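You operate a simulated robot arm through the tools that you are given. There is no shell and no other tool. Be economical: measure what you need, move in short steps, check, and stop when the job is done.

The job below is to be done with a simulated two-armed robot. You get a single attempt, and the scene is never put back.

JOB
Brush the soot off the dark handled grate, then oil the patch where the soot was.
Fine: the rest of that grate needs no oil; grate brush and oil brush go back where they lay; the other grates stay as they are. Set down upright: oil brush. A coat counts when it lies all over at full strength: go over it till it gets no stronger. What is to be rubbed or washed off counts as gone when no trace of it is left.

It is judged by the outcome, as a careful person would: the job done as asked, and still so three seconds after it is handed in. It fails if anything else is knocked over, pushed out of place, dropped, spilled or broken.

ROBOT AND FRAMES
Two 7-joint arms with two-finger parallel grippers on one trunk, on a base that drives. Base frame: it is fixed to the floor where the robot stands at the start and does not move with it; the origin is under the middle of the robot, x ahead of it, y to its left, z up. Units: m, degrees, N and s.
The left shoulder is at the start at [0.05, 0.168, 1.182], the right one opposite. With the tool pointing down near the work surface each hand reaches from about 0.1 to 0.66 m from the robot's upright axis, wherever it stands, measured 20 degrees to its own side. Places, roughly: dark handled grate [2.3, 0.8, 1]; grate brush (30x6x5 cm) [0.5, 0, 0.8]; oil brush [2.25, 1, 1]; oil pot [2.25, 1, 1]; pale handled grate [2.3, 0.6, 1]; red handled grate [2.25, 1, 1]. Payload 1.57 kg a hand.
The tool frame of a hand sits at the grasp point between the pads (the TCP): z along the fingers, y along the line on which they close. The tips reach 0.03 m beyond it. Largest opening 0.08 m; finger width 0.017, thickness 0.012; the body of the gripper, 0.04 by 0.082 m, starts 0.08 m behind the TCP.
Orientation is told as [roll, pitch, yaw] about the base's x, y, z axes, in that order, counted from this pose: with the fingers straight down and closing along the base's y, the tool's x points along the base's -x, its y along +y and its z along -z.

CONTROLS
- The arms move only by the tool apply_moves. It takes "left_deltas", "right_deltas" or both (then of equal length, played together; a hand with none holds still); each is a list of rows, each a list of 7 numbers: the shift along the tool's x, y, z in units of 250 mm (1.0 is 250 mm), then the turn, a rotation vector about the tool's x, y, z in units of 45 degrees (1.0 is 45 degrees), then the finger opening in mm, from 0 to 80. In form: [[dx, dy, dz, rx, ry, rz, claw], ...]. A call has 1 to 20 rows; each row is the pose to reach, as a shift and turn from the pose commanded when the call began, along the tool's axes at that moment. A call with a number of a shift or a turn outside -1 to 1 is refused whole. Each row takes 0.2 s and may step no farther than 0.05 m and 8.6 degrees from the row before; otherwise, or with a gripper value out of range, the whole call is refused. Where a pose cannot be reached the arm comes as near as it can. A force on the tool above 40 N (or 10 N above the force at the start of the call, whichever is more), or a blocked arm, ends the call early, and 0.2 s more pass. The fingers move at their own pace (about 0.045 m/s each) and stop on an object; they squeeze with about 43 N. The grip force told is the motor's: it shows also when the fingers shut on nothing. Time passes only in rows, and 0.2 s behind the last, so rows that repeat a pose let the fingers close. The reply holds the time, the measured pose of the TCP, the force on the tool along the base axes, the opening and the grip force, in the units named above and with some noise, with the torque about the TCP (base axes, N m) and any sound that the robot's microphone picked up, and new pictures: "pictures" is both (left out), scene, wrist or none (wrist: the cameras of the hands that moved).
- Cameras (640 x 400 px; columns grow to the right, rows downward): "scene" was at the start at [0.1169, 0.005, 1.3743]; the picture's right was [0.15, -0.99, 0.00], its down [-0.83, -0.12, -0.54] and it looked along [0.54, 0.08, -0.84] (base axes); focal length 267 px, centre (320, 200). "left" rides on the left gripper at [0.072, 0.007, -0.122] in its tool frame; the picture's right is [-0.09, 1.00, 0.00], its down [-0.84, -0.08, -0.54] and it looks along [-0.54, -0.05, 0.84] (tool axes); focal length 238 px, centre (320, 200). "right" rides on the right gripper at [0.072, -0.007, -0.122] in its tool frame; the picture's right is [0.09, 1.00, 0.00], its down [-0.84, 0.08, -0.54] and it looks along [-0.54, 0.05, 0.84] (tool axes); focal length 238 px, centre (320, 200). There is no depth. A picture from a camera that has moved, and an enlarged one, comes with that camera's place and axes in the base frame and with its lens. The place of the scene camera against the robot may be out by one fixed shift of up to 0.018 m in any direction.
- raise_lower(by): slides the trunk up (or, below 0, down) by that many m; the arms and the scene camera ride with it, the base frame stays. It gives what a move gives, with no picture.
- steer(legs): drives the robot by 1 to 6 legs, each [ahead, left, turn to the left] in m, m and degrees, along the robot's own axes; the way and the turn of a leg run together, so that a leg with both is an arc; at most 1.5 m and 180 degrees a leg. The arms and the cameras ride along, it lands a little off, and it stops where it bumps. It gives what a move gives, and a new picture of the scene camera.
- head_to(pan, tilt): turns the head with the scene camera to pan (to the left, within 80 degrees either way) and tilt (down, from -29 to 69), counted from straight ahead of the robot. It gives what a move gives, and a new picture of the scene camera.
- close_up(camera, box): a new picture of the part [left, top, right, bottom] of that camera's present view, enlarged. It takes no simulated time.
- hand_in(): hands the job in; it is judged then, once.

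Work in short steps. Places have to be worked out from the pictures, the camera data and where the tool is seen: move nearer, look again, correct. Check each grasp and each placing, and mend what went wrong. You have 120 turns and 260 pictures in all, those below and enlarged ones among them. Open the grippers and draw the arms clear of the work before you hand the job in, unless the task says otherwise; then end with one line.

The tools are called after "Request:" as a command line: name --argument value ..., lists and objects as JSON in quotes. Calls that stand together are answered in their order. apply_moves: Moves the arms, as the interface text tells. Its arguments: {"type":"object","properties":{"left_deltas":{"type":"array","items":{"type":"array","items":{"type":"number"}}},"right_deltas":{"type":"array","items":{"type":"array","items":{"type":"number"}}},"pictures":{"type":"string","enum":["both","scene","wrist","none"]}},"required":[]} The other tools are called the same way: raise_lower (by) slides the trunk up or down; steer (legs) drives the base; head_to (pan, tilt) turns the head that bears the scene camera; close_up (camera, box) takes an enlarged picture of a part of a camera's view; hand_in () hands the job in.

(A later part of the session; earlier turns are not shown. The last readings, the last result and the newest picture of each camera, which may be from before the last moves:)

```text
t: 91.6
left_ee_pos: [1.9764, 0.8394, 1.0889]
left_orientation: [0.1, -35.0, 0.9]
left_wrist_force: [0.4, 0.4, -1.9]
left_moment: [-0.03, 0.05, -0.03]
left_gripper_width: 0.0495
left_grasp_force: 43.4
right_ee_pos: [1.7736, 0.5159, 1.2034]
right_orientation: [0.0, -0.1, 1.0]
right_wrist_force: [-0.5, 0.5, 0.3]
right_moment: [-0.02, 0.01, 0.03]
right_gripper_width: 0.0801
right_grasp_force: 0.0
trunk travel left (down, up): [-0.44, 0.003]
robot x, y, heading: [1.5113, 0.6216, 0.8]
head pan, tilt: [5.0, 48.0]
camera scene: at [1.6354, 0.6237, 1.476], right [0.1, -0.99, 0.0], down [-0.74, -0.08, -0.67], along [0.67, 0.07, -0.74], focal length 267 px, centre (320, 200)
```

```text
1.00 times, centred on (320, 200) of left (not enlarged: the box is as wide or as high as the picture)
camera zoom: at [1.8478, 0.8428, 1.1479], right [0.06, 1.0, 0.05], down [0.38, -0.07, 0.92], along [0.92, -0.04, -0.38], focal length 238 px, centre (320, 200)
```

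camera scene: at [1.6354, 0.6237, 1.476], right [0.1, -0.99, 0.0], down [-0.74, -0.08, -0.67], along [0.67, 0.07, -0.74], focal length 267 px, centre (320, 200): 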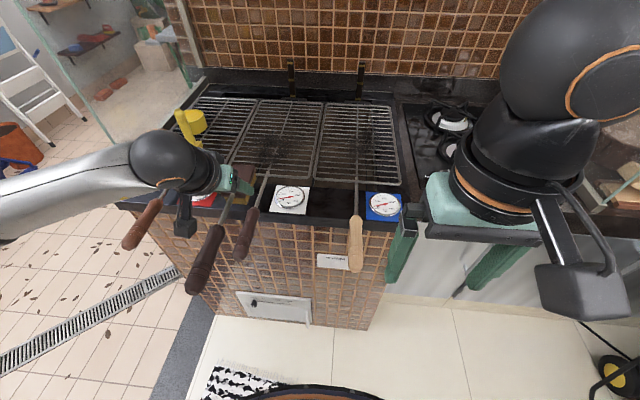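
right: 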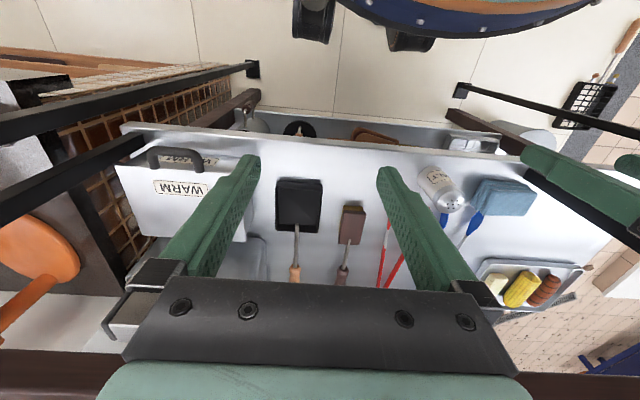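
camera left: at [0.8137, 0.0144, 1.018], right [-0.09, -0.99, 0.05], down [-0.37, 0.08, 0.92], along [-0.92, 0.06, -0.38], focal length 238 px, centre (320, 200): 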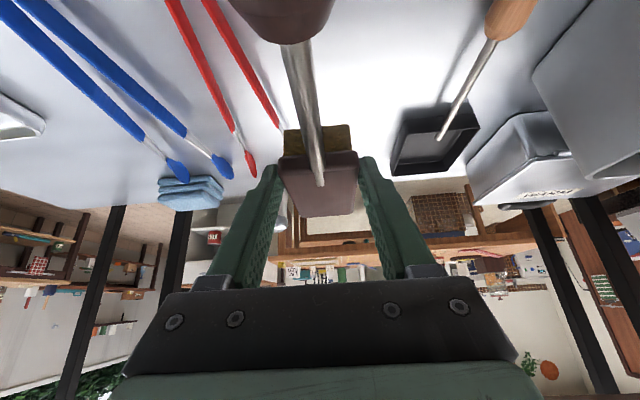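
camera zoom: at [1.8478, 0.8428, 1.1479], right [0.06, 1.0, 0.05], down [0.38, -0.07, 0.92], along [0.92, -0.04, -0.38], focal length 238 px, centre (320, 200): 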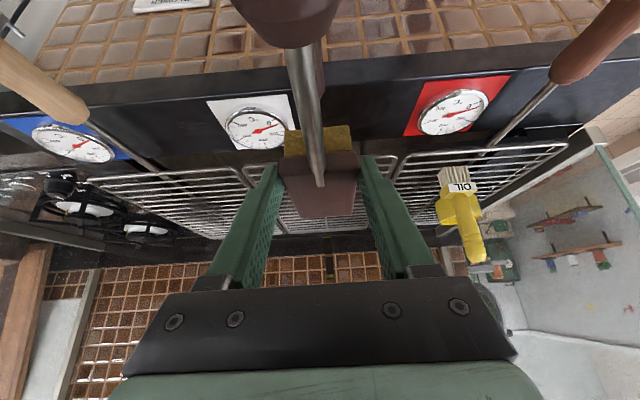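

Grate surface is about z≈0.97, soot about x 2.22–2.38, y 0.77–0.88. I'll drive 0.2 m closer with the brush still 6 cm above the grate.

Request:
steer --legs '[[0.2, 0.0, -0.8]]'

Request:
head_to --pan 15 --tilt 52

Request:
close_up --camera "scene" --box '[200, 60, 420, 220]'

Request:
close_up --camera "left" --box '[160, 60, 480, 260]'

```text
t: 93.2
left_ee_pos: [2.1786, 0.8338, 1.0882]
left_orientation: [0.0, -35.1, 0.0]
left_wrist_force: [0.5, -0.5, -3.4]
left_moment: [-0.01, 0.07, -0.01]
left_gripper_width: 0.0494
left_grasp_force: 42.6
right_ee_pos: [1.9714, 0.5149, 1.2048]
right_orientation: [0.0, 0.2, 0.1]
right_wrist_force: [1.1, -0.3, 0.8]
right_moment: [0.01, 0.01, 0.02]
right_gripper_width: 0.08
right_grasp_force: 0.1
trunk travel left (down, up): [-0.44, 0.003]
robot x, y, heading: [1.7058, 0.6237, 0.1]
head pan, tilt: [5.0, 48.0]
camera scene: at [1.8349, 0.6235, 1.476], right [0.09, -1.0, 0.0], down [-0.74, -0.07, -0.67], along [0.67, 0.06, -0.74], focal length 267 px, centre (320, 200)
```

scene: 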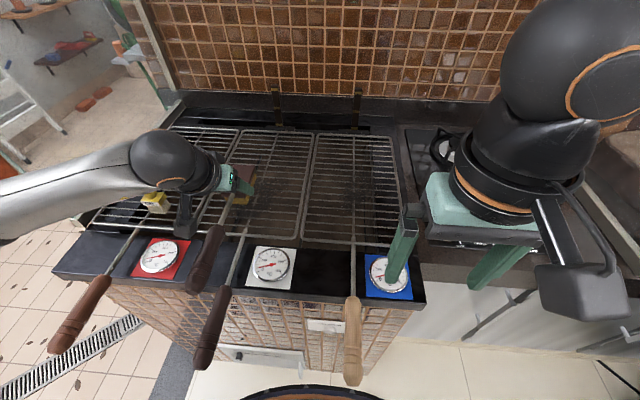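

```text
t: 93.9
left_ee_pos: [2.1768, 0.8338, 1.0887]
left_orientation: [-0.1, -35.0, 0.0]
left_wrist_force: [-0.5, 0.5, -2.8]
left_moment: [0.01, 0.06, 0.0]
left_gripper_width: 0.0494
left_grasp_force: 42.3
right_ee_pos: [1.9698, 0.5151, 1.2041]
right_orientation: [0.0, -0.1, 0.1]
right_wrist_force: [0.5, 0.3, -1.2]
right_moment: [-0.02, 0.01, 0.0]
right_gripper_width: 0.0801
right_grasp_force: 0.0
trunk travel left (down, up): [-0.44, 0.003]
robot x, y, heading: [1.7064, 0.6212, -0.2]
head pan, tilt: [15.0, 52.0]
camera scene: at [1.828, 0.6361, 1.4707], right [0.26, -0.97, 0.0], down [-0.76, -0.2, -0.62], along [0.59, 0.16, -0.79], focal length 267 px, centre (320, 200)
```

scene: 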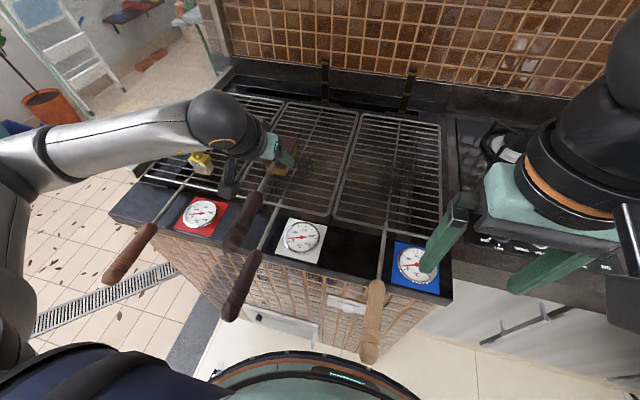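

```text
2.50 times, centred on (310, 140) of scene
camera zoom: at [1.828, 0.6361, 1.4707], right [0.26, -0.97, 0.0], down [-0.76, -0.2, -0.62], along [0.59, 0.16, -0.79], focal length 668 px, centre (345, 350)
```

zoom: 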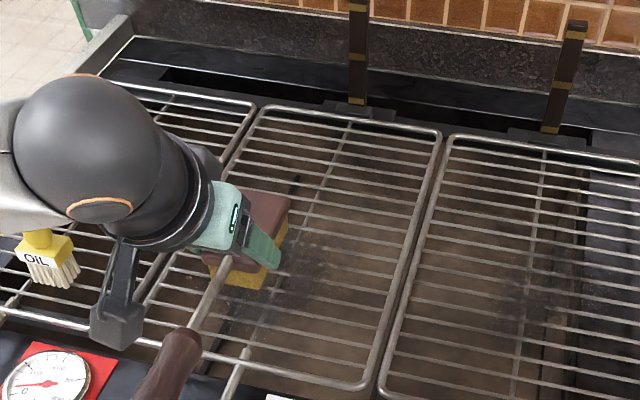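

```text
2.00 times, centred on (320, 160) of left
camera zoom: at [2.0494, 0.8392, 1.1479], right [0.08, 1.0, 0.05], down [0.37, -0.08, 0.92], along [0.92, -0.05, -0.38], focal length 477 px, centre (320, 280)
```

zoom: 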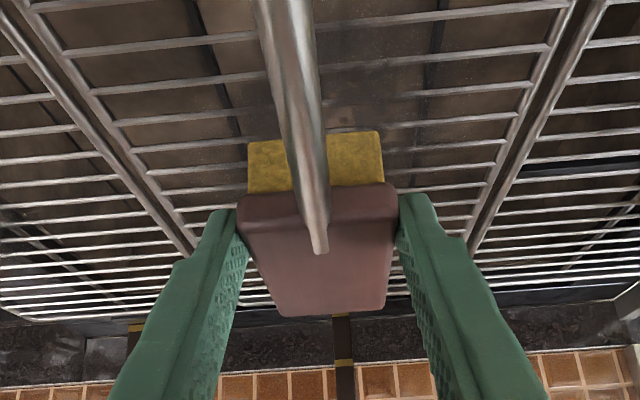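

Soot centre about [2.28, 0.825]. I'll move the brush over it, 2 cm above the wires by estimate.

Request:
apply_moves --left_deltas '[[-0.053, -0.012, 0.117, 0, 0, 0, 30], [-0.106, -0.024, 0.234, 0, 0, 0, 30], [-0.16, -0.036, 0.351, 0, 0, 0, 30], [-0.145, -0.036, 0.371, 0, 0, 0, 30]]'

Request:
close_up --camera "scene" --box '[200, 60, 420, 220]'

```text
t: 94.9
left_ee_pos: [2.2592, 0.8226, 1.0338]
left_orientation: [0.0, -35.1, -0.1]
left_wrist_force: [0.3, 0.2, -1.9]
left_moment: [-0.01, 0.04, 0.01]
left_gripper_width: 0.0492
left_grasp_force: 43.0
right_ee_pos: [1.9715, 0.5153, 1.2055]
right_orientation: [0.0, -0.1, 0.1]
right_wrist_force: [0.2, -0.8, -0.7]
right_moment: [0.0, 0.0, -0.02]
right_gripper_width: 0.08
right_grasp_force: 0.1
trunk travel left (down, up): [-0.44, 0.003]
robot x, y, heading: [1.7065, 0.6215, 0.2]
head pan, tilt: [15.0, 52.0]
camera scene: at [1.8277, 0.6362, 1.4707], right [0.26, -0.97, 0.0], down [-0.76, -0.2, -0.62], along [0.59, 0.16, -0.79], focal length 267 px, centre (320, 200)
camera left: at [2.1322, 0.829, 1.0924], right [0.08, 1.0, 0.05], down [0.37, -0.08, 0.92], along [0.92, -0.05, -0.38], focal length 238 px, centre (320, 200)
```

scene: 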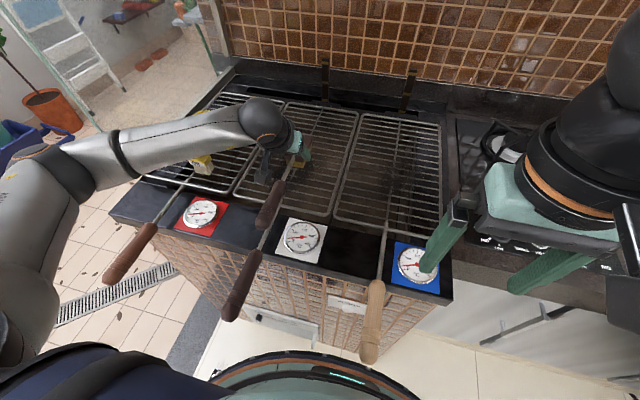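
left: 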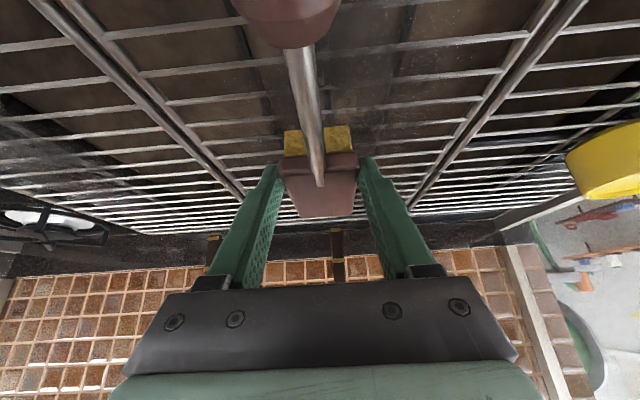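

```text
2.50 times, centred on (310, 140) of scene
camera zoom: at [1.8277, 0.6362, 1.4707], right [0.26, -0.97, 0.0], down [-0.76, -0.2, -0.62], along [0.59, 0.16, -0.79], focal length 668 px, centre (345, 350)
```

zoom: 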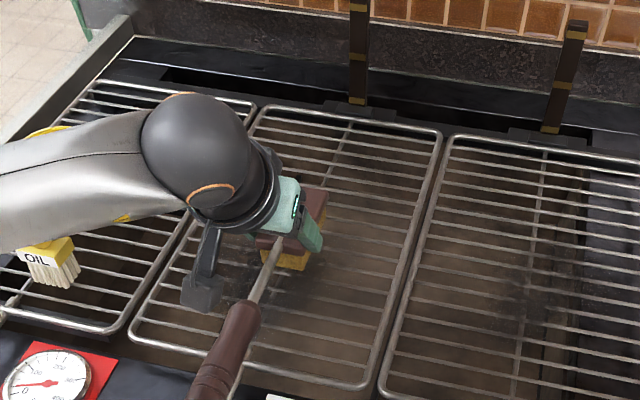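

Not touching yet (force unchanged). Lowering in small steps.

Request:
apply_moves --left_deltas '[[0.0115, 0, 0.0164, 0, 0, 0, 30], [0.023, 0, 0.0328, 0, 0, 0, 30], [0.023, 0, 0.0328, 0, 0, 0, 30]]' --pictures "none"

```text
t: 95.7
left_ee_pos: [2.2599, 0.8251, 1.0242]
left_orientation: [0.0, -35.0, 0.0]
left_wrist_force: [1.5, -0.2, -3.3]
left_moment: [-0.02, 0.01, 0.0]
left_gripper_width: 0.0496
left_grasp_force: 42.7
right_ee_pos: [1.971, 0.5153, 1.2046]
right_orientation: [0.1, 0.0, 0.1]
right_wrist_force: [0.0, -0.1, 0.8]
right_moment: [-0.01, -0.01, 0.02]
right_gripper_width: 0.0798
right_grasp_force: 0.0
trunk travel left (down, up): [-0.44, 0.003]
robot x, y, heading: [1.713, 0.6224, 0.2]
head pan, tilt: [15.0, 52.0]
```

Request:
apply_moves --left_deltas '[[0.0115, 0, 0.0164, 0, 0, 0, 30], [0.0207, 0, 0.0295, 0, 0, 0, 30], [0.0207, 0, 0.0295, 0, 0, 0, 30]]' --pictures "wrist"

```text
t: 96.5
left_ee_pos: [2.2607, 0.8254, 1.0151]
left_orientation: [0.0, -35.0, 0.0]
left_wrist_force: [0.5, 0.3, -3.1]
left_moment: [0.01, 0.05, 0.02]
left_gripper_width: 0.0495
left_grasp_force: 43.0
right_ee_pos: [1.9711, 0.5141, 1.2051]
right_orientation: [0.0, 0.0, 0.1]
right_wrist_force: [0.3, 0.1, -0.3]
right_moment: [-0.02, 0.02, -0.01]
right_gripper_width: 0.0802
right_grasp_force: 0.1
trunk travel left (down, up): [-0.44, 0.003]
robot x, y, heading: [1.7105, 0.6213, -0.1]
head pan, tilt: [15.0, 52.0]
camera left: at [2.1328, 0.8299, 1.0737], right [0.08, 1.0, 0.05], down [0.37, -0.08, 0.92], along [0.92, -0.05, -0.38], focal length 238 px, centre (320, 200)
```

left: 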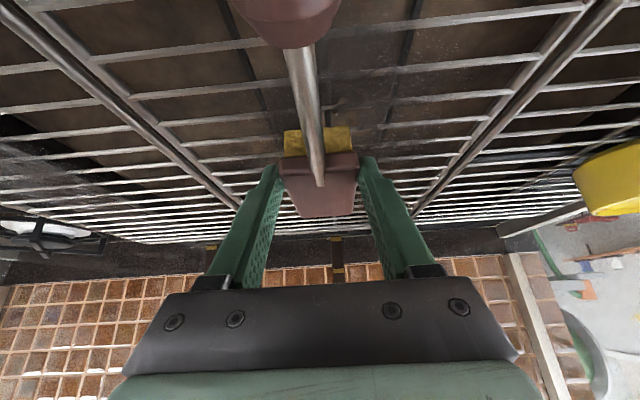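

Still no contact; lower another 9 mm.

Request:
apply_moves --left_deltas '[[0.0069, 0, 0.0098, 0, 0, 0, 30], [0.0138, 0, 0.0197, 0, 0, 0, 30], [0.0207, 0, 0.0295, 0, 0, 0, 30], [0.0207, 0, 0.0295, 0, 0, 0, 30]]' --pictures "none"

```text
t: 97.5
left_ee_pos: [2.2591, 0.8254, 1.0058]
left_orientation: [0.0, -35.1, 0.0]
left_wrist_force: [-0.1, 0.3, -0.9]
left_moment: [-0.02, -0.12, -0.04]
left_gripper_width: 0.0495
left_grasp_force: 42.8
right_ee_pos: [1.9706, 0.5152, 1.2048]
right_orientation: [0.0, -0.1, 0.1]
right_wrist_force: [-0.3, -0.5, 0.3]
right_moment: [-0.03, 0.02, -0.02]
right_gripper_width: 0.0803
right_grasp_force: 0.0
trunk travel left (down, up): [-0.44, 0.003]
robot x, y, heading: [1.7074, 0.6192, 0.1]
head pan, tilt: [15.0, 52.0]
```

First contact at TCP z≈1.006. Press another 3 mm.

Request:
apply_moves --left_deltas '[[0.0046, 0, 0.0066, 0, 0, 0, 30], [0.0069, 0, 0.0098, 0, 0, 0, 30], [0.0069, 0, 0.0098, 0, 0, 0, 30]]' --pictures "wrist"

```text
t: 98.3
left_ee_pos: [2.2599, 0.8244, 1.0067]
left_orientation: [-0.2, -35.4, 0.0]
left_wrist_force: [-3.9, 2.2, 15.0]
left_moment: [0.28, 0.26, 0.01]
left_gripper_width: 0.0495
left_grasp_force: 42.9
right_ee_pos: [1.9684, 0.5142, 1.205]
right_orientation: [-0.1, 0.0, 0.0]
right_wrist_force: [0.0, 0.0, 0.6]
right_moment: [0.03, -0.03, 0.03]
right_gripper_width: 0.08
right_grasp_force: 0.0
trunk travel left (down, up): [-0.44, 0.003]
robot x, y, heading: [1.7053, 0.6207, 0.1]
head pan, tilt: [15.0, 52.0]
camera left: at [2.1314, 0.8302, 1.0642], right [0.07, 1.0, 0.05], down [0.37, -0.08, 0.93], along [0.93, -0.05, -0.37], focal length 238 px, centre (320, 200)
```

left: 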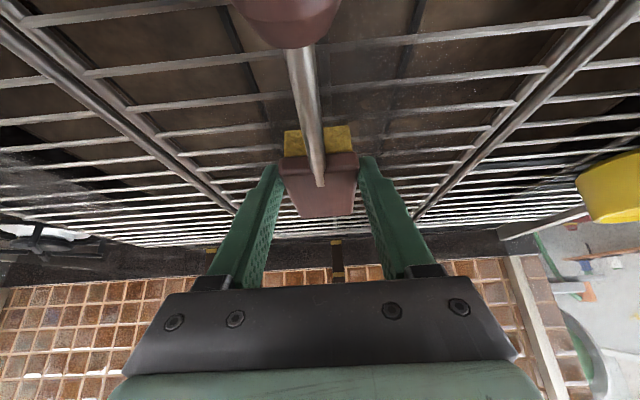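

18 N is more than needed. I'll ease off 1.5 mm and sweep along y over the patch.

Request:
apply_moves --left_deltas '[[-0.0035, 0, -0.005, 0, 0, 0, 30], [-0.0035, -0.08, -0.005, 0, 0, 0, 30], [-0.0035, -0.16, -0.005, 0, 0, 0, 30], [-0.0035, -0.24, -0.005, 0, 0, 0, 30], [-0.0035, -0.16, -0.005, 0, 0, 0, 30], [-0.0035, -0.08, -0.005, 0, 0, 0, 30], [-0.0035, 0, -0.005, 0, 0, 0, 30], [-0.0035, 0.08, -0.005, 0, 0, 0, 30], [-0.0035, 0.16, -0.005, 0, 0, 0, 30], [-0.0035, 0.24, -0.005, 0, 0, 0, 30], [-0.0035, 0.16, -0.005, 0, 0, 0, 30], [-0.0035, 0.08, -0.005, 0, 0, 0, 30], [-0.0035, 0, -0.005, 0, 0, 0, 30], [-0.0035, -0.08, -0.005, 0, 0, 0, 30], [-0.0035, -0.16, -0.005, 0, 0, 0, 30], [-0.0035, -0.24, -0.005, 0, 0, 0, 30]]'

Request:
close_up --camera "scene" --box '[200, 60, 420, 220]'

```text
t: 101.7
left_ee_pos: [2.2589, 0.7641, 1.0055]
left_orientation: [-0.1, -35.1, 0.0]
left_wrist_force: [0.9, 4.1, 16.9]
left_moment: [0.35, -0.23, 0.12]
left_gripper_width: 0.0494
left_grasp_force: 42.7
right_ee_pos: [1.9694, 0.5153, 1.2048]
right_orientation: [0.0, -0.1, 0.0]
right_wrist_force: [-0.1, -0.4, -0.4]
right_moment: [0.0, 0.01, 0.0]
right_gripper_width: 0.0799
right_grasp_force: 0.0
trunk travel left (down, up): [-0.44, 0.003]
robot x, y, heading: [1.707, 0.6209, -0.3]
head pan, tilt: [15.0, 52.0]
camera scene: at [1.826, 0.6357, 1.4708], right [0.26, -0.97, 0.0], down [-0.76, -0.2, -0.62], along [0.6, 0.16, -0.79], focal length 267 px, centre (320, 200)
camera left: at [2.131, 0.7691, 1.0645], right [0.07, 1.0, 0.05], down [0.37, -0.08, 0.93], along [0.93, -0.05, -0.37], focal length 238 px, centre (320, 200)
```

scene: 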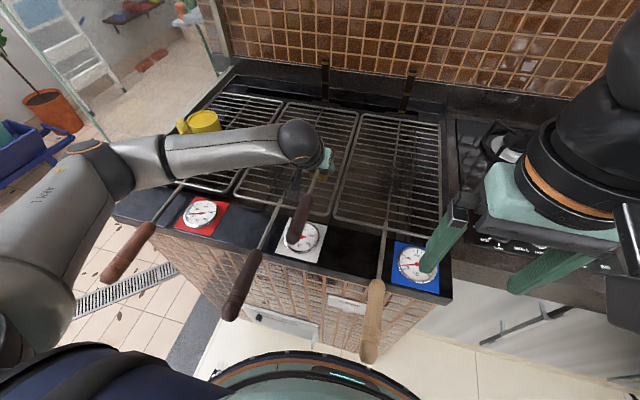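
left: 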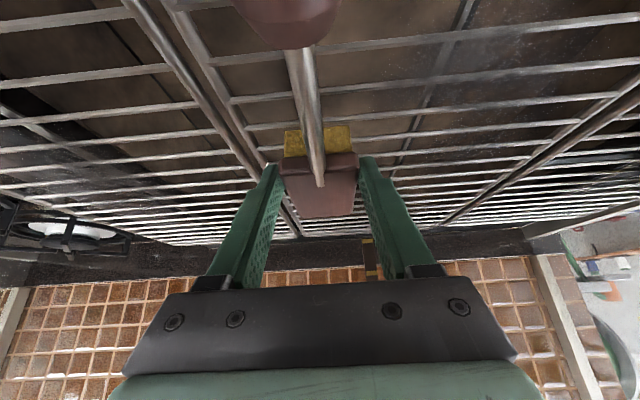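

```text
2.50 times, centred on (310, 140) of scene
camera zoom: at [1.826, 0.6357, 1.4708], right [0.26, -0.97, 0.0], down [-0.76, -0.2, -0.62], along [0.6, 0.16, -0.79], focal length 668 px, centre (345, 350)
```

zoom: 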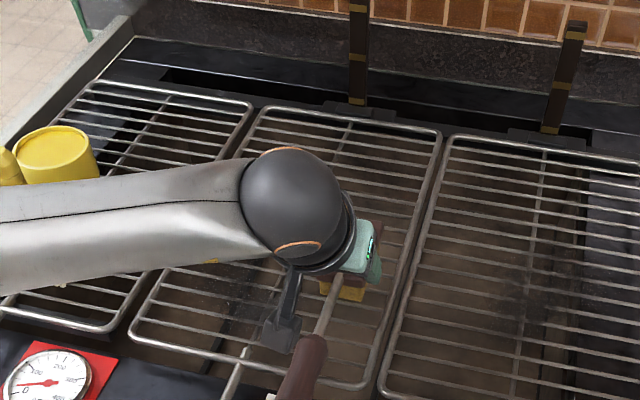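

I'll continue sweeps, now shifted 5 cm further in x to cover the far part of the patch.

Request:
apply_moves --left_deltas '[[0, 0.12, 0, 0, 0, 0, 30], [0, 0.24, 0, 0, 0, 0, 30], [0, 0.36, 0, 0, 0, 0, 30], [0, 0.48, 0, 0, 0, 0, 30], [0, 0.36, 0, 0, 0, 0, 30], [0, 0.24, 0, 0, 0, 0, 30], [-0.023, 0.24, -0.033, 0, 0, 0, 30], [-0.187, 0.24, 0.082, 0, 0, 0, 30], [-0.164, 0.24, 0.115, 0, 0, 0, 30], [-0.164, 0.12, 0.115, 0, 0, 0, 30], [-0.164, 0.0, 0.115, 0, 0, 0, 30], [-0.164, 0.12, 0.115, 0, 0, 0, 30], [-0.164, 0.24, 0.115, 0, 0, 0, 30], [-0.164, 0.36, 0.115, 0, 0, 0, 30], [-0.164, 0.48, 0.115, 0, 0, 0, 30], [-0.164, 0.36, 0.115, 0, 0, 0, 30], [-0.164, 0.24, 0.115, 0, 0, 0, 30], [-0.164, 0.12, 0.115, 0, 0, 0, 30], [-0.164, 0.0, 0.115, 0, 0, 0, 30]]' --pictures "none"

```text
t: 105.7
left_ee_pos: [2.311, 0.7639, 1.0068]
left_orientation: [0.0, -35.2, 0.0]
left_wrist_force: [0.1, 2.9, 14.4]
left_moment: [0.23, -0.54, 0.14]
left_gripper_width: 0.0496
left_grasp_force: 43.0
right_ee_pos: [1.9693, 0.5149, 1.2052]
right_orientation: [0.1, -0.1, 0.1]
right_wrist_force: [-0.3, -0.8, -0.4]
right_moment: [0.01, 0.02, 0.0]
right_gripper_width: 0.0798
right_grasp_force: 0.0
trunk travel left (down, up): [-0.44, 0.003]
robot x, y, heading: [1.7062, 0.6201, 0.0]
head pan, tilt: [15.0, 52.0]
```

Now the nearer part of the patch, then lift for a look.

Request:
apply_moves --left_deltas '[[0, 0.12, 0, 0, 0, 0, 30], [0, 0.24, 0, 0, 0, 0, 30], [0, 0.36, 0, 0, 0, 0, 30], [0, 0.48, 0, 0, 0, 0, 30], [-0.023, 0.48, -0.033, 0, 0, 0, 30], [0.13, 0.48, -0.136, 0, 0, 0, 30], [0.272, 0.48, -0.24, 0, 0, 0, 30], [0.295, 0.48, -0.207, 0, 0, 0, 30], [0.295, 0.36, -0.207, 0, 0, 0, 30], [0.295, 0.24, -0.207, 0, 0, 0, 30], [0.295, 0.12, -0.207, 0, 0, 0, 30], [0.295, 0.0, -0.207, 0, 0, 0, 30], [0.295, 0.12, -0.207, 0, 0, 0, 30], [0.295, 0.24, -0.207, 0, 0, 0, 30], [0.295, 0.36, -0.207, 0, 0, 0, 30], [0.295, 0.48, -0.207, 0, 0, 0, 30], [0.295, 0.36, -0.207, 0, 0, 0, 30], [0.295, 0.24, -0.207, 0, 0, 0, 30], [0.215, 0.24, -0.32, 0, 0, 0, 30], [0.2, 0.24, -0.42, 0, 0, 0, 30]]' --pictures "none"

Request:
apply_moves --left_deltas '[[0.1, 0.05, -0.15, 0, 0, 0, 30], [0.2, 0.1, -0.25, 0, 0, 0, 30], [0.3, 0.1, -0.35, 0, 0, 0, 30], [0.4, 0.1, -0.4, 0, 0, 0, 30]]'

Request:
close_up --camera "scene" --box '[220, 70, 400, 210]'

Request:
close_up --camera "left" --box '[160, 60, 480, 260]'

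```text
t: 109.9
left_ee_pos: [2.2074, 0.825, 1.0603]
left_orientation: [0.0, -34.8, -0.1]
left_wrist_force: [0.3, -0.1, -3.2]
left_moment: [-0.02, 0.05, 0.01]
left_gripper_width: 0.0494
left_grasp_force: 43.0
right_ee_pos: [1.9699, 0.5149, 1.2048]
right_orientation: [0.1, 0.0, 0.1]
right_wrist_force: [-0.5, 0.0, 0.1]
right_moment: [0.02, -0.02, -0.01]
right_gripper_width: 0.0797
right_grasp_force: 0.0
trunk travel left (down, up): [-0.44, 0.003]
robot x, y, heading: [1.7065, 0.624, 0.0]
head pan, tilt: [15.0, 52.0]
```

```text
t: 110.9
left_ee_pos: [2.0959, 0.851, 1.0882]
left_orientation: [-0.1, -34.9, 0.1]
left_wrist_force: [0.6, -0.2, -2.5]
left_moment: [0.03, 0.07, 0.0]
left_gripper_width: 0.0494
left_grasp_force: 42.9
left hand out of reach, approached as far as the arm can: row 4
right_ee_pos: [1.9706, 0.5151, 1.2037]
right_orientation: [0.0, 0.0, 0.1]
right_wrist_force: [-0.5, -0.2, 0.6]
right_moment: [0.01, 0.01, -0.04]
right_gripper_width: 0.0796
right_grasp_force: 0.0
trunk travel left (down, up): [-0.44, 0.003]
robot x, y, heading: [1.7068, 0.6219, 0.0]
head pan, tilt: [15.0, 52.0]
camera scene: at [1.8286, 0.6361, 1.4706], right [0.26, -0.97, 0.0], down [-0.76, -0.2, -0.62], along [0.59, 0.16, -0.79], focal length 267 px, centre (320, 200)
camera left: at [1.9679, 0.8564, 1.147], right [0.07, 1.0, 0.05], down [0.38, -0.08, 0.92], along [0.92, -0.05, -0.38], focal length 238 px, centre (320, 200)
```

scene: 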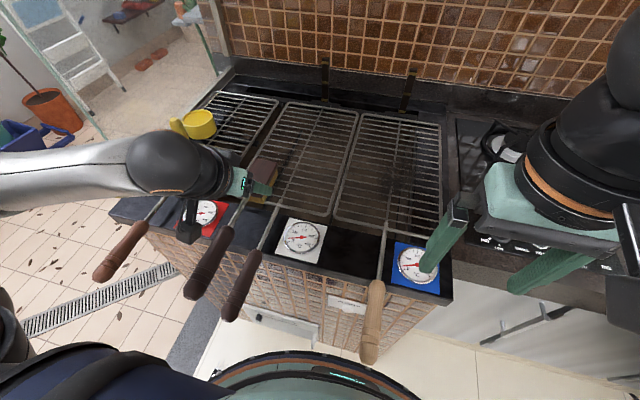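
left: 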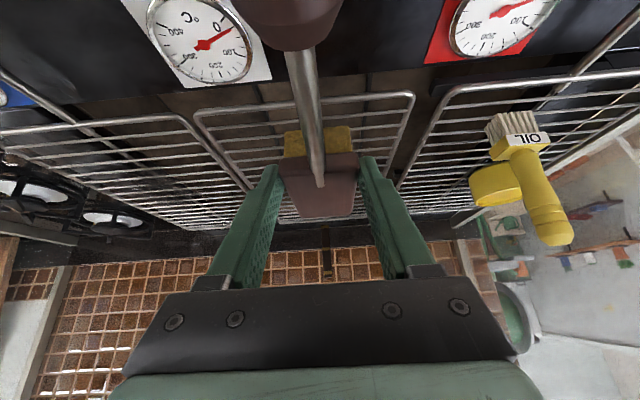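

```text
2.86 times, centred on (310, 140) of scene
camera zoom: at [1.8286, 0.6361, 1.4706], right [0.26, -0.97, 0.0], down [-0.76, -0.2, -0.62], along [0.59, 0.16, -0.79], focal length 763 px, centre (349, 371)
```

zoom: 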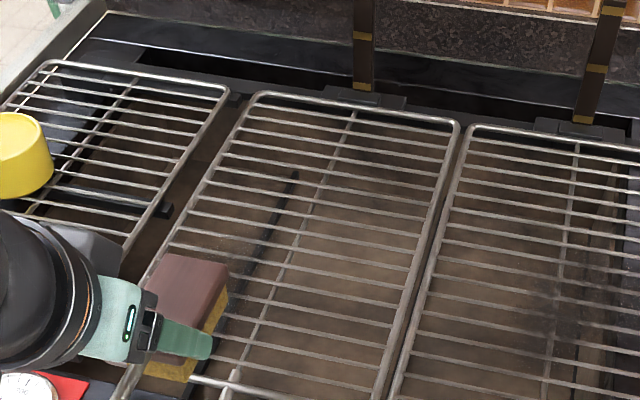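

```text
2.00 times, centred on (320, 160) of left
camera zoom: at [1.9679, 0.8564, 1.147], right [0.07, 1.0, 0.05], down [0.38, -0.08, 0.92], along [0.92, -0.05, -0.38], focal length 477 px, centre (320, 280)
```

zoom: 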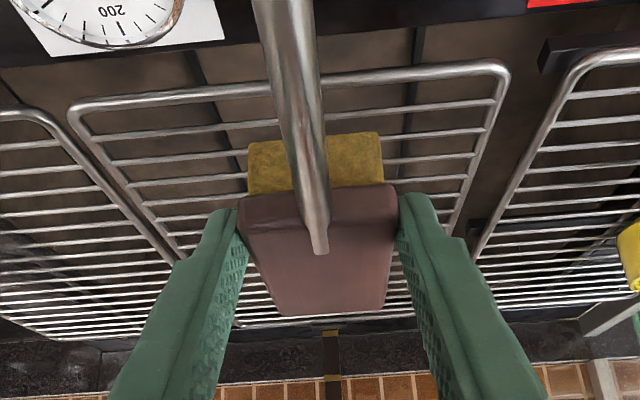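

Most soot appears gone. I'll check at higher enlargement for residue.

Request:
close_up --camera "scene" --box '[270, 100, 350, 200]'

Request:
head_to --pan 30 --tilt 56

```text
4.00 times, centred on (310, 150) of scene
camera zoom: at [1.8286, 0.6361, 1.4706], right [0.26, -0.97, 0.0], down [-0.76, -0.2, -0.62], along [0.59, 0.16, -0.79], focal length 1069 px, centre (360, 400)
```

zoom: 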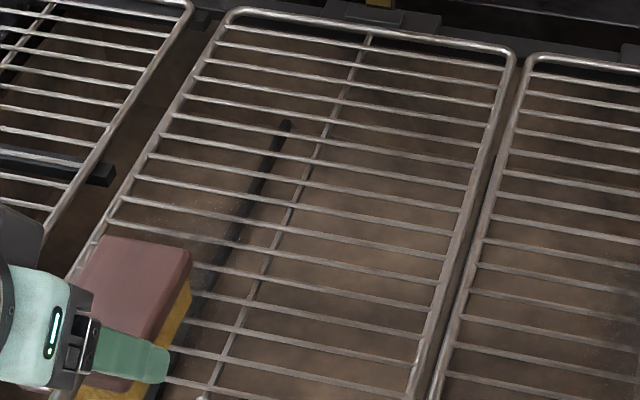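

```text
t: 111.7
left_ee_pos: [2.0953, 0.8501, 1.0873]
left_orientation: [0.0, -35.0, 0.0]
left_wrist_force: [-0.4, -0.5, -2.8]
left_moment: [0.01, 0.07, -0.01]
left_gripper_width: 0.0494
left_grasp_force: 43.1
right_ee_pos: [1.9711, 0.5157, 1.2044]
right_orientation: [0.1, 0.0, 0.2]
right_wrist_force: [0.1, -0.2, 0.6]
right_moment: [0.0, 0.03, -0.03]
right_gripper_width: 0.0802
right_grasp_force: 0.1
trunk travel left (down, up): [-0.44, 0.003]
robot x, y, heading: [1.7089, 0.6215, 0.0]
head pan, tilt: [30.0, 56.0]
camera scene: at [1.8171, 0.6521, 1.4656], right [0.5, -0.87, 0.0], down [-0.72, -0.41, -0.56], along [0.48, 0.28, -0.83], focal length 267 px, centre (320, 200)
```

scene: 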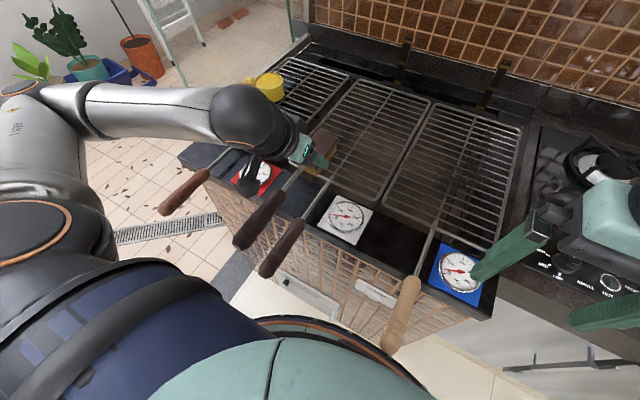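

Possibly a faint shade remains on the left. I'll back off 0.3 m and look head-on, as in the first view.

Request:
steer --legs '[[-0.34, 0.0, 0]]'

Request:
head_to --pan 8 --tilt 38

Request:
close_up --camera "scene" --box '[210, 120, 370, 220]'

```text
t: 113.9
left_ee_pos: [1.7641, 0.8501, 1.0881]
left_orientation: [0.1, -35.0, -0.2]
left_wrist_force: [-0.2, -0.8, -2.1]
left_moment: [0.01, 0.04, 0.01]
left_gripper_width: 0.0493
left_grasp_force: 43.1
right_ee_pos: [1.638, 0.5146, 1.2047]
right_orientation: [-0.1, 0.1, -0.1]
right_wrist_force: [-0.3, 0.3, 0.0]
right_moment: [0.03, -0.04, -0.01]
right_gripper_width: 0.08
right_grasp_force: 0.0
trunk travel left (down, up): [-0.44, 0.003]
robot x, y, heading: [1.3731, 0.6221, -0.1]
head pan, tilt: [30.0, 56.0]
camera scene: at [1.4847, 0.6523, 1.4656], right [0.5, -0.87, 0.0], down [-0.72, -0.41, -0.56], along [0.49, 0.28, -0.83], focal length 267 px, centre (320, 200)
```

scene: 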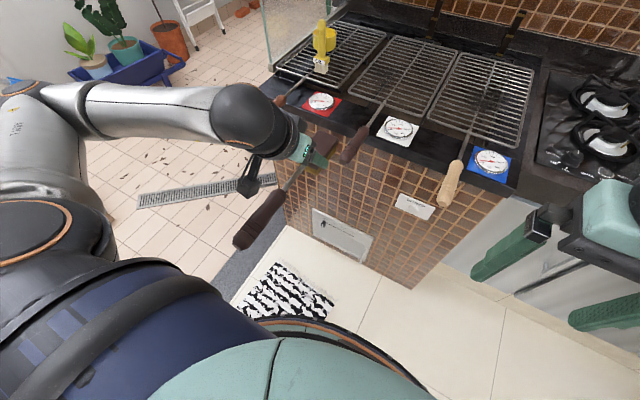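

```text
t: 114.7
left_ee_pos: [1.7647, 0.8512, 1.0875]
left_orientation: [-0.1, -34.9, -0.2]
left_wrist_force: [0.7, -0.1, -2.3]
left_moment: [-0.02, 0.03, 0.02]
left_gripper_width: 0.0492
left_grasp_force: 43.3
right_ee_pos: [1.6388, 0.514, 1.2044]
right_orientation: [0.0, 0.0, -0.2]
right_wrist_force: [0.4, -0.3, -0.1]
right_moment: [0.02, 0.03, -0.02]
right_gripper_width: 0.0799
right_grasp_force: 0.0
trunk travel left (down, up): [-0.44, 0.003]
robot x, y, heading: [1.3799, 0.6214, -0.1]
head pan, tilt: [8.0, 38.0]
camera scene: at [1.5091, 0.6288, 1.4904], right [0.14, -0.99, 0.0], down [-0.61, -0.08, -0.79], along [0.78, 0.11, -0.62], focal length 267 px, centre (320, 200)
```

scene: 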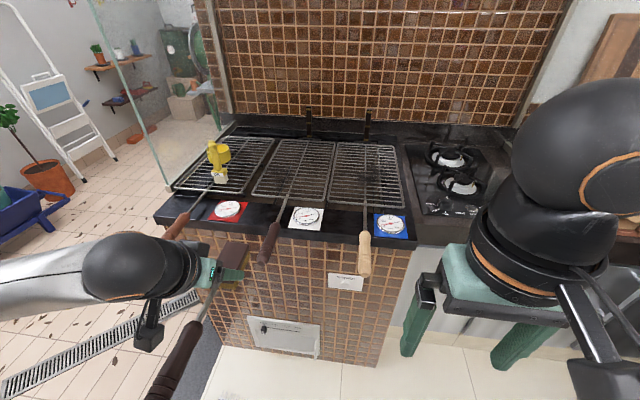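

```text
4.00 times, centred on (290, 170) of scene
camera zoom: at [1.5091, 0.6288, 1.4904], right [0.14, -0.99, 0.0], down [-0.61, -0.08, -0.79], along [0.78, 0.11, -0.62], focal length 1069 px, centre (440, 320)
```

zoom: 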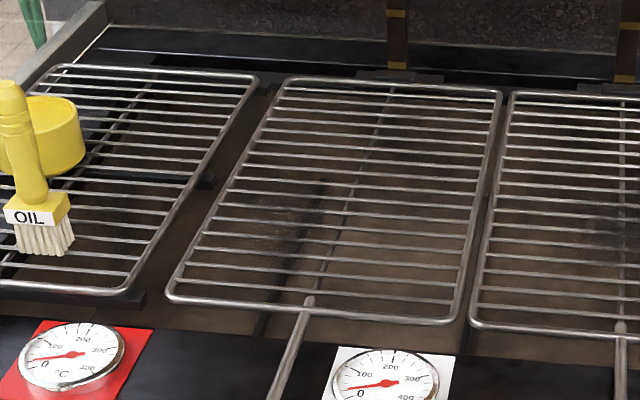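

Request:
close_up --camera "scene" --box '[255, 155, 315, 195]'

Request:
close_up --camera "scene" --box '[340, 155, 400, 195]'

```text
10.00 times, centred on (285, 175) of scene
camera zoom: at [1.5091, 0.6288, 1.4904], right [0.14, -0.99, 0.0], down [-0.61, -0.08, -0.79], along [0.78, 0.11, -0.62], focal length 2672 px, centre (670, 450)
```

zoom: 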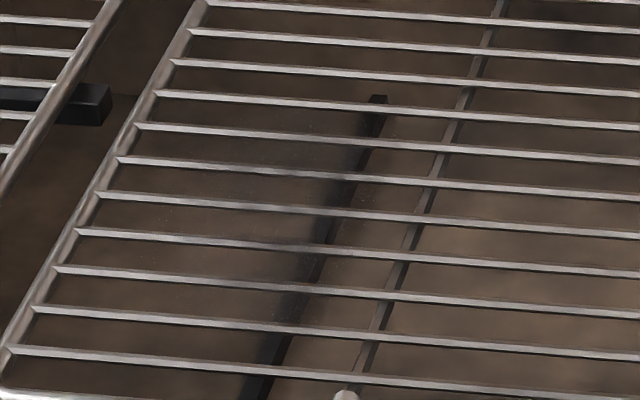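

```text
10.00 times, centred on (370, 175) of scene
camera zoom: at [1.5091, 0.6288, 1.4904], right [0.14, -0.99, 0.0], down [-0.61, -0.08, -0.79], along [0.78, 0.11, -0.62], focal length 2672 px, centre (-180, 450)
```

zoom: 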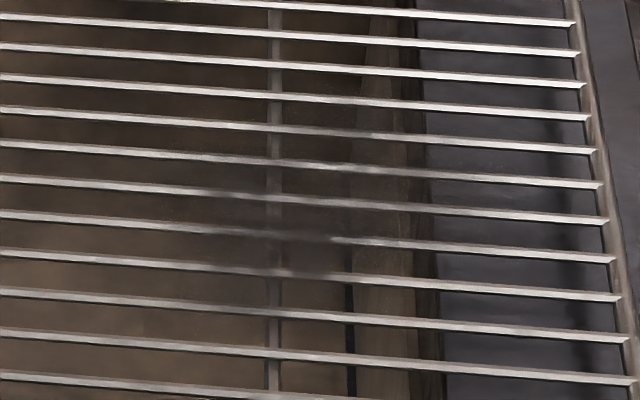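

A faint shade remains on the left portion, about x 2.23–2.35, y 0.85–0.91. I'll go back and scrub further left.

Request:
steer --legs '[[0.33, 0.0, 0]]'

```text
t: 116.9
left_ee_pos: [2.0965, 0.8454, 1.0866]
left_orientation: [0.0, -34.9, -0.5]
left_wrist_force: [-0.3, 1.4, -2.4]
left_moment: [0.02, 0.05, -0.02]
left_gripper_width: 0.0493
left_grasp_force: 42.9
right_ee_pos: [1.9692, 0.5122, 1.2044]
right_orientation: [-0.1, 0.1, -0.4]
right_wrist_force: [0.0, 0.8, 0.4]
right_moment: [-0.02, 0.01, 0.0]
right_gripper_width: 0.0799
right_grasp_force: 0.1
trunk travel left (down, up): [-0.44, 0.003]
robot x, y, heading: [1.7022, 0.6156, -0.1]
head pan, tilt: [8.0, 38.0]
camera scene: at [1.8407, 0.6259, 1.4904], right [0.13, -0.99, 0.0], down [-0.61, -0.08, -0.79], along [0.78, 0.1, -0.62], focal length 267 px, centre (320, 200)
```

scene: 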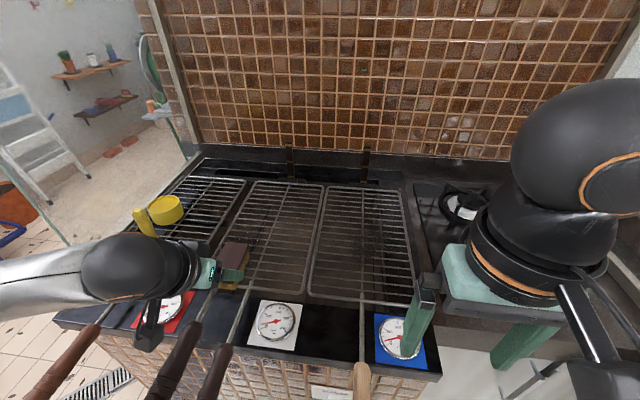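

Sweeping x≈2.22 and 2.26 with y from 0.81 to 0.91.

Request:
apply_moves --left_deltas '[[-0.09, 0.02, 0.156, 0, 0, 0, 30], [-0.18, 0.04, 0.312, 0, 0, 0, 30], [-0.275, 0.058, 0.469, 0, 0, 0, 30], [-0.218, 0.058, 0.551, 0, 0, 0, 30], [-0.218, 0.178, 0.551, 0, 0, 0, 30], [-0.218, 0.258, 0.551, 0, 0, 0, 30], [-0.218, 0.138, 0.551, 0, 0, 0, 30], [-0.218, 0.018, 0.551, 0, 0, 0, 30], [-0.218, -0.1, 0.551, 0, 0, 0, 30], [-0.218, 0.018, 0.551, 0, 0, 0, 30], [-0.218, 0.138, 0.551, 0, 0, 0, 30], [-0.218, 0.258, 0.551, 0, 0, 0, 30], [-0.349, 0.258, 0.643, 0, 0, 0, 30], [-0.349, 0.138, 0.643, 0, 0, 0, 30], [-0.349, 0.018, 0.643, 0, 0, 0, 30], [-0.349, -0.1, 0.643, 0, 0, 0, 30], [-0.349, 0.018, 0.643, 0, 0, 0, 30], [-0.349, 0.138, 0.643, 0, 0, 0, 30], [-0.349, 0.258, 0.643, 0, 0, 0, 30]]'

```text
t: 120.9
left_ee_pos: [2.2608, 0.9086, 1.0075]
left_orientation: [0.0, -35.0, -0.5]
left_wrist_force: [-1.4, -0.7, 3.0]
left_moment: [0.05, -0.33, 0.02]
left_gripper_width: 0.0494
left_grasp_force: 43.4
right_ee_pos: [1.9671, 0.5124, 1.2037]
right_orientation: [0.1, 0.1, -0.4]
right_wrist_force: [0.5, 0.3, -0.7]
right_moment: [-0.03, 0.02, -0.01]
right_gripper_width: 0.08
right_grasp_force: 0.1
trunk travel left (down, up): [-0.44, 0.003]
robot x, y, heading: [1.7091, 0.6191, -0.6]
head pan, tilt: [8.0, 38.0]
camera scene: at [1.8392, 0.6263, 1.4906], right [0.13, -0.99, 0.0], down [-0.61, -0.08, -0.79], along [0.78, 0.1, -0.62], focal length 267 px, centre (320, 200)
camera left: at [2.1329, 0.9155, 1.0658], right [0.08, 0.99, 0.05], down [0.37, -0.08, 0.92], along [0.92, -0.06, -0.38], focal length 238 px, centre (320, 200)
```

scene: 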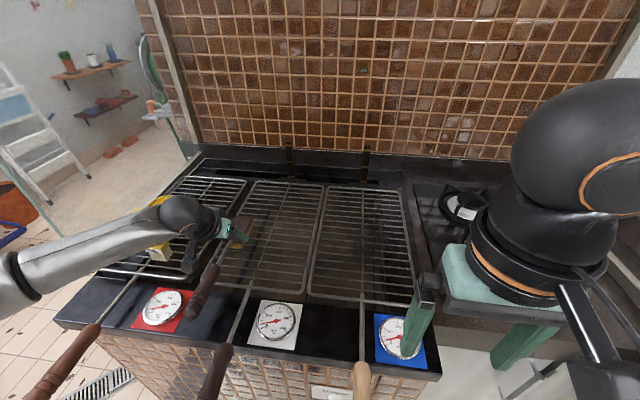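
left: 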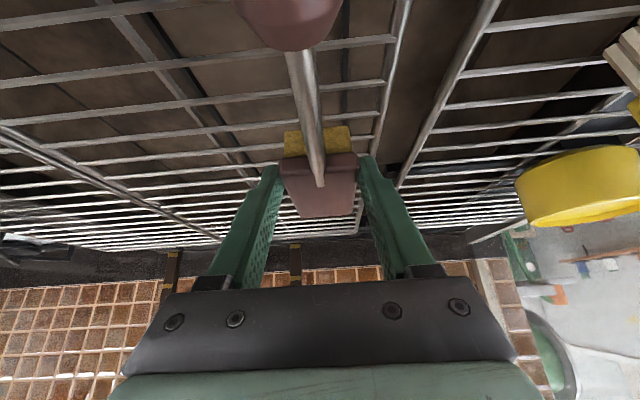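

Contact force is light here (≈5 N). I'll press 1.5 mm more and sweep at further x, then again here.

Request:
apply_moves --left_deltas '[[0.003, 0, 0.005, 0, 0, 0, 30], [0.003, -0.13, 0.005, 0, 0, 0, 30], [0.003, -0.26, 0.005, 0, 0, 0, 30], [0.003, -0.39, 0.005, 0, 0, 0, 30], [0.003, -0.26, 0.005, 0, 0, 0, 30], [0.003, -0.13, 0.005, 0, 0, 0, 30], [0.003, 0, 0.005, 0, 0, 0, 30], [-0.095, 0, 0.074, 0, 0, 0, 30], [-0.095, -0.13, 0.074, 0, 0, 0, 30], [-0.095, -0.26, 0.074, 0, 0, 0, 30], [-0.095, -0.39, 0.074, 0, 0, 0, 30], [-0.194, -0.39, 0.143, 0, 0, 0, 30], [-0.194, -0.26, 0.143, 0, 0, 0, 30], [-0.194, -0.13, 0.143, 0, 0, 0, 30], [-0.194, 0, 0.143, 0, 0, 0, 30], [-0.095, 0, 0.074, 0, 0, 0, 30], [-0.095, -0.13, 0.074, 0, 0, 0, 30], [-0.095, -0.26, 0.074, 0, 0, 0, 30], [0.003, -0.26, 0.005, 0, 0, 0, 30], [0.1, -0.26, -0.066, 0, 0, 0, 30]]' --pictures "none"

Request:
apply_moves --left_deltas '[[0, 0.13, 0, 0, 0, 0, 30], [0, 0.26, 0, 0, 0, 0, 30], [0, 0.13, 0, 0, 0, 0, 30], [0, 0, 0, 0, 0, 0, 30], [-0.08, 0, -0.12, 0, 0, 0, 30], [-0.12, 0, -0.24, 0, 0, 0, 30], [0.0, 0, -0.36, 0, 0, 0, 30], [0.12, 0, -0.46, 0, 0, 0, 30]]'

Request:
close_up --camera "scene" --box '[200, 170, 340, 290]'

```text
t: 125.1
left_ee_pos: [2.2284, 0.8451, 1.0068]
left_orientation: [0.0, -34.9, -0.6]
left_wrist_force: [-0.4, 0.6, 7.5]
left_moment: [0.04, -0.66, 0.01]
left_gripper_width: 0.0495
left_grasp_force: 42.3
right_ee_pos: [1.968, 0.5105, 1.2049]
right_orientation: [0.0, 0.0, -0.3]
right_wrist_force: [-0.4, -0.4, 0.1]
right_moment: [0.01, -0.02, 0.01]
right_gripper_width: 0.08
right_grasp_force: 0.0
trunk travel left (down, up): [-0.44, 0.003]
robot x, y, heading: [1.7044, 0.6178, -0.4]
head pan, tilt: [8.0, 38.0]
```

```text
t: 126.9
left_ee_pos: [2.1369, 0.8431, 1.0836]
left_orientation: [-0.1, -35.0, -0.6]
left_wrist_force: [-1.3, -0.1, -1.9]
left_moment: [0.02, 0.02, 0.0]
left_gripper_width: 0.0493
left_grasp_force: 43.0
right_ee_pos: [1.9691, 0.5109, 1.2041]
right_orientation: [0.0, 0.1, -0.4]
right_wrist_force: [0.1, 0.1, -0.7]
right_moment: [-0.01, 0.03, -0.06]
right_gripper_width: 0.0802
right_grasp_force: 0.1
trunk travel left (down, up): [-0.44, 0.003]
robot x, y, heading: [1.7065, 0.6216, -0.3]
head pan, tilt: [8.0, 38.0]
camera scene: at [1.8396, 0.6258, 1.4905], right [0.13, -0.99, 0.0], down [-0.61, -0.08, -0.79], along [0.78, 0.1, -0.62], focal length 267 px, centre (320, 200)
camera left: at [2.0096, 0.8504, 1.142], right [0.09, 0.99, 0.05], down [0.37, -0.08, 0.92], along [0.92, -0.06, -0.38], focal length 238 px, centre (320, 200)
```

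scene: 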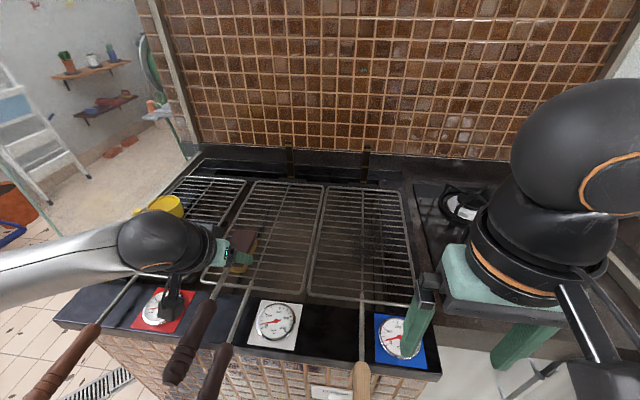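
left: 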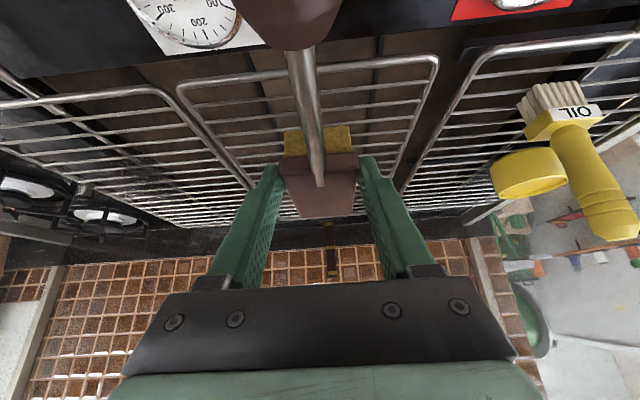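

```text
3.33 times, centred on (270, 230) of scene
camera zoom: at [1.8396, 0.6258, 1.4905], right [0.13, -0.99, 0.0], down [-0.61, -0.08, -0.79], along [0.78, 0.1, -0.62], focal length 891 px, centre (487, 100)
```

zoom: 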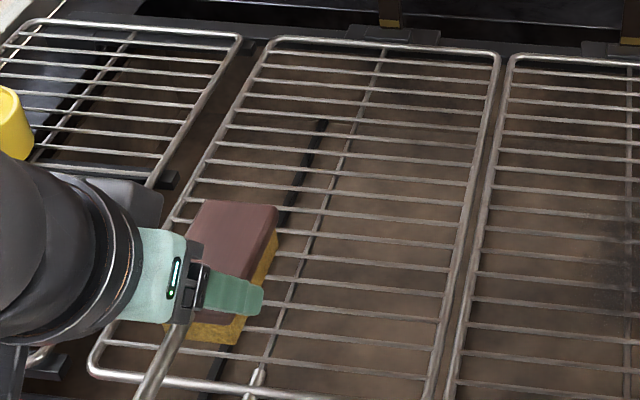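

Now back off again and check the grate head-on.

Request:
steer --legs '[[-0.34, 0.0, 0.3]]'

Request:
close_up --camera "scene" --box '[225, 130, 345, 210]'

Request:
close_up --camera "scene" --box '[255, 155, 315, 195]'

```text
t: 129.1
left_ee_pos: [1.7964, 0.8494, 1.083]
left_orientation: [0.0, -35.0, 0.2]
left_wrist_force: [-0.4, 0.1, -2.7]
left_moment: [0.02, 0.03, 0.03]
left_gripper_width: 0.0494
left_grasp_force: 42.8
right_ee_pos: [1.6296, 0.5154, 1.2051]
right_orientation: [0.0, 0.0, 0.3]
right_wrist_force: [-0.2, -0.1, 0.1]
right_moment: [-0.01, 0.0, -0.01]
right_gripper_width: 0.0801
right_grasp_force: 0.1
trunk travel left (down, up): [-0.44, 0.003]
robot x, y, heading: [1.3641, 0.6176, 0.2]
head pan, tilt: [8.0, 38.0]
camera scene: at [1.5001, 0.6285, 1.4905], right [0.14, -0.99, 0.0], down [-0.61, -0.09, -0.79], along [0.78, 0.11, -0.62], focal length 267 px, centre (320, 200)
```

scene: 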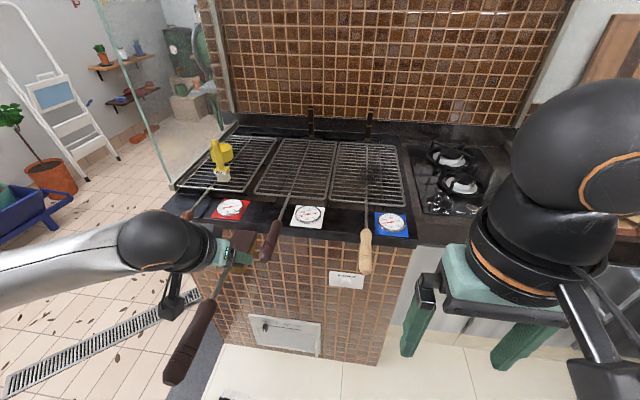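

```text
5.00 times, centred on (285, 170) of scene
camera zoom: at [1.5001, 0.6285, 1.4905], right [0.14, -0.99, 0.0], down [-0.61, -0.09, -0.79], along [0.78, 0.11, -0.62], focal length 1336 px, centre (495, 350)
```

zoom: 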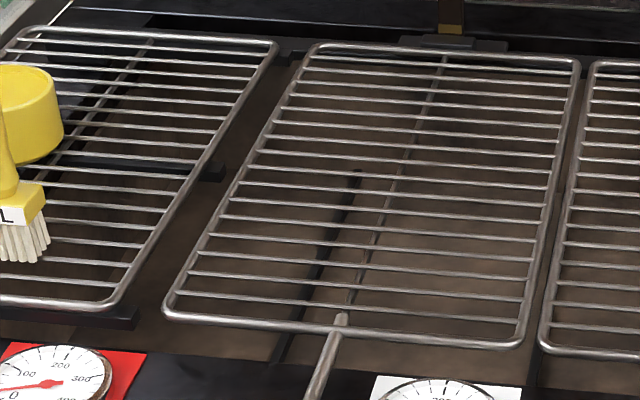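

```text
10.00 times, centred on (285, 175) of scene
camera zoom: at [1.5001, 0.6285, 1.4905], right [0.14, -0.99, 0.0], down [-0.61, -0.09, -0.79], along [0.78, 0.11, -0.62], focal length 2672 px, centre (670, 450)
```

zoom: 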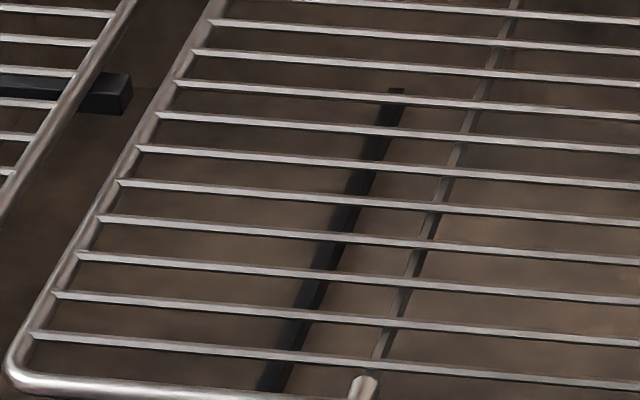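

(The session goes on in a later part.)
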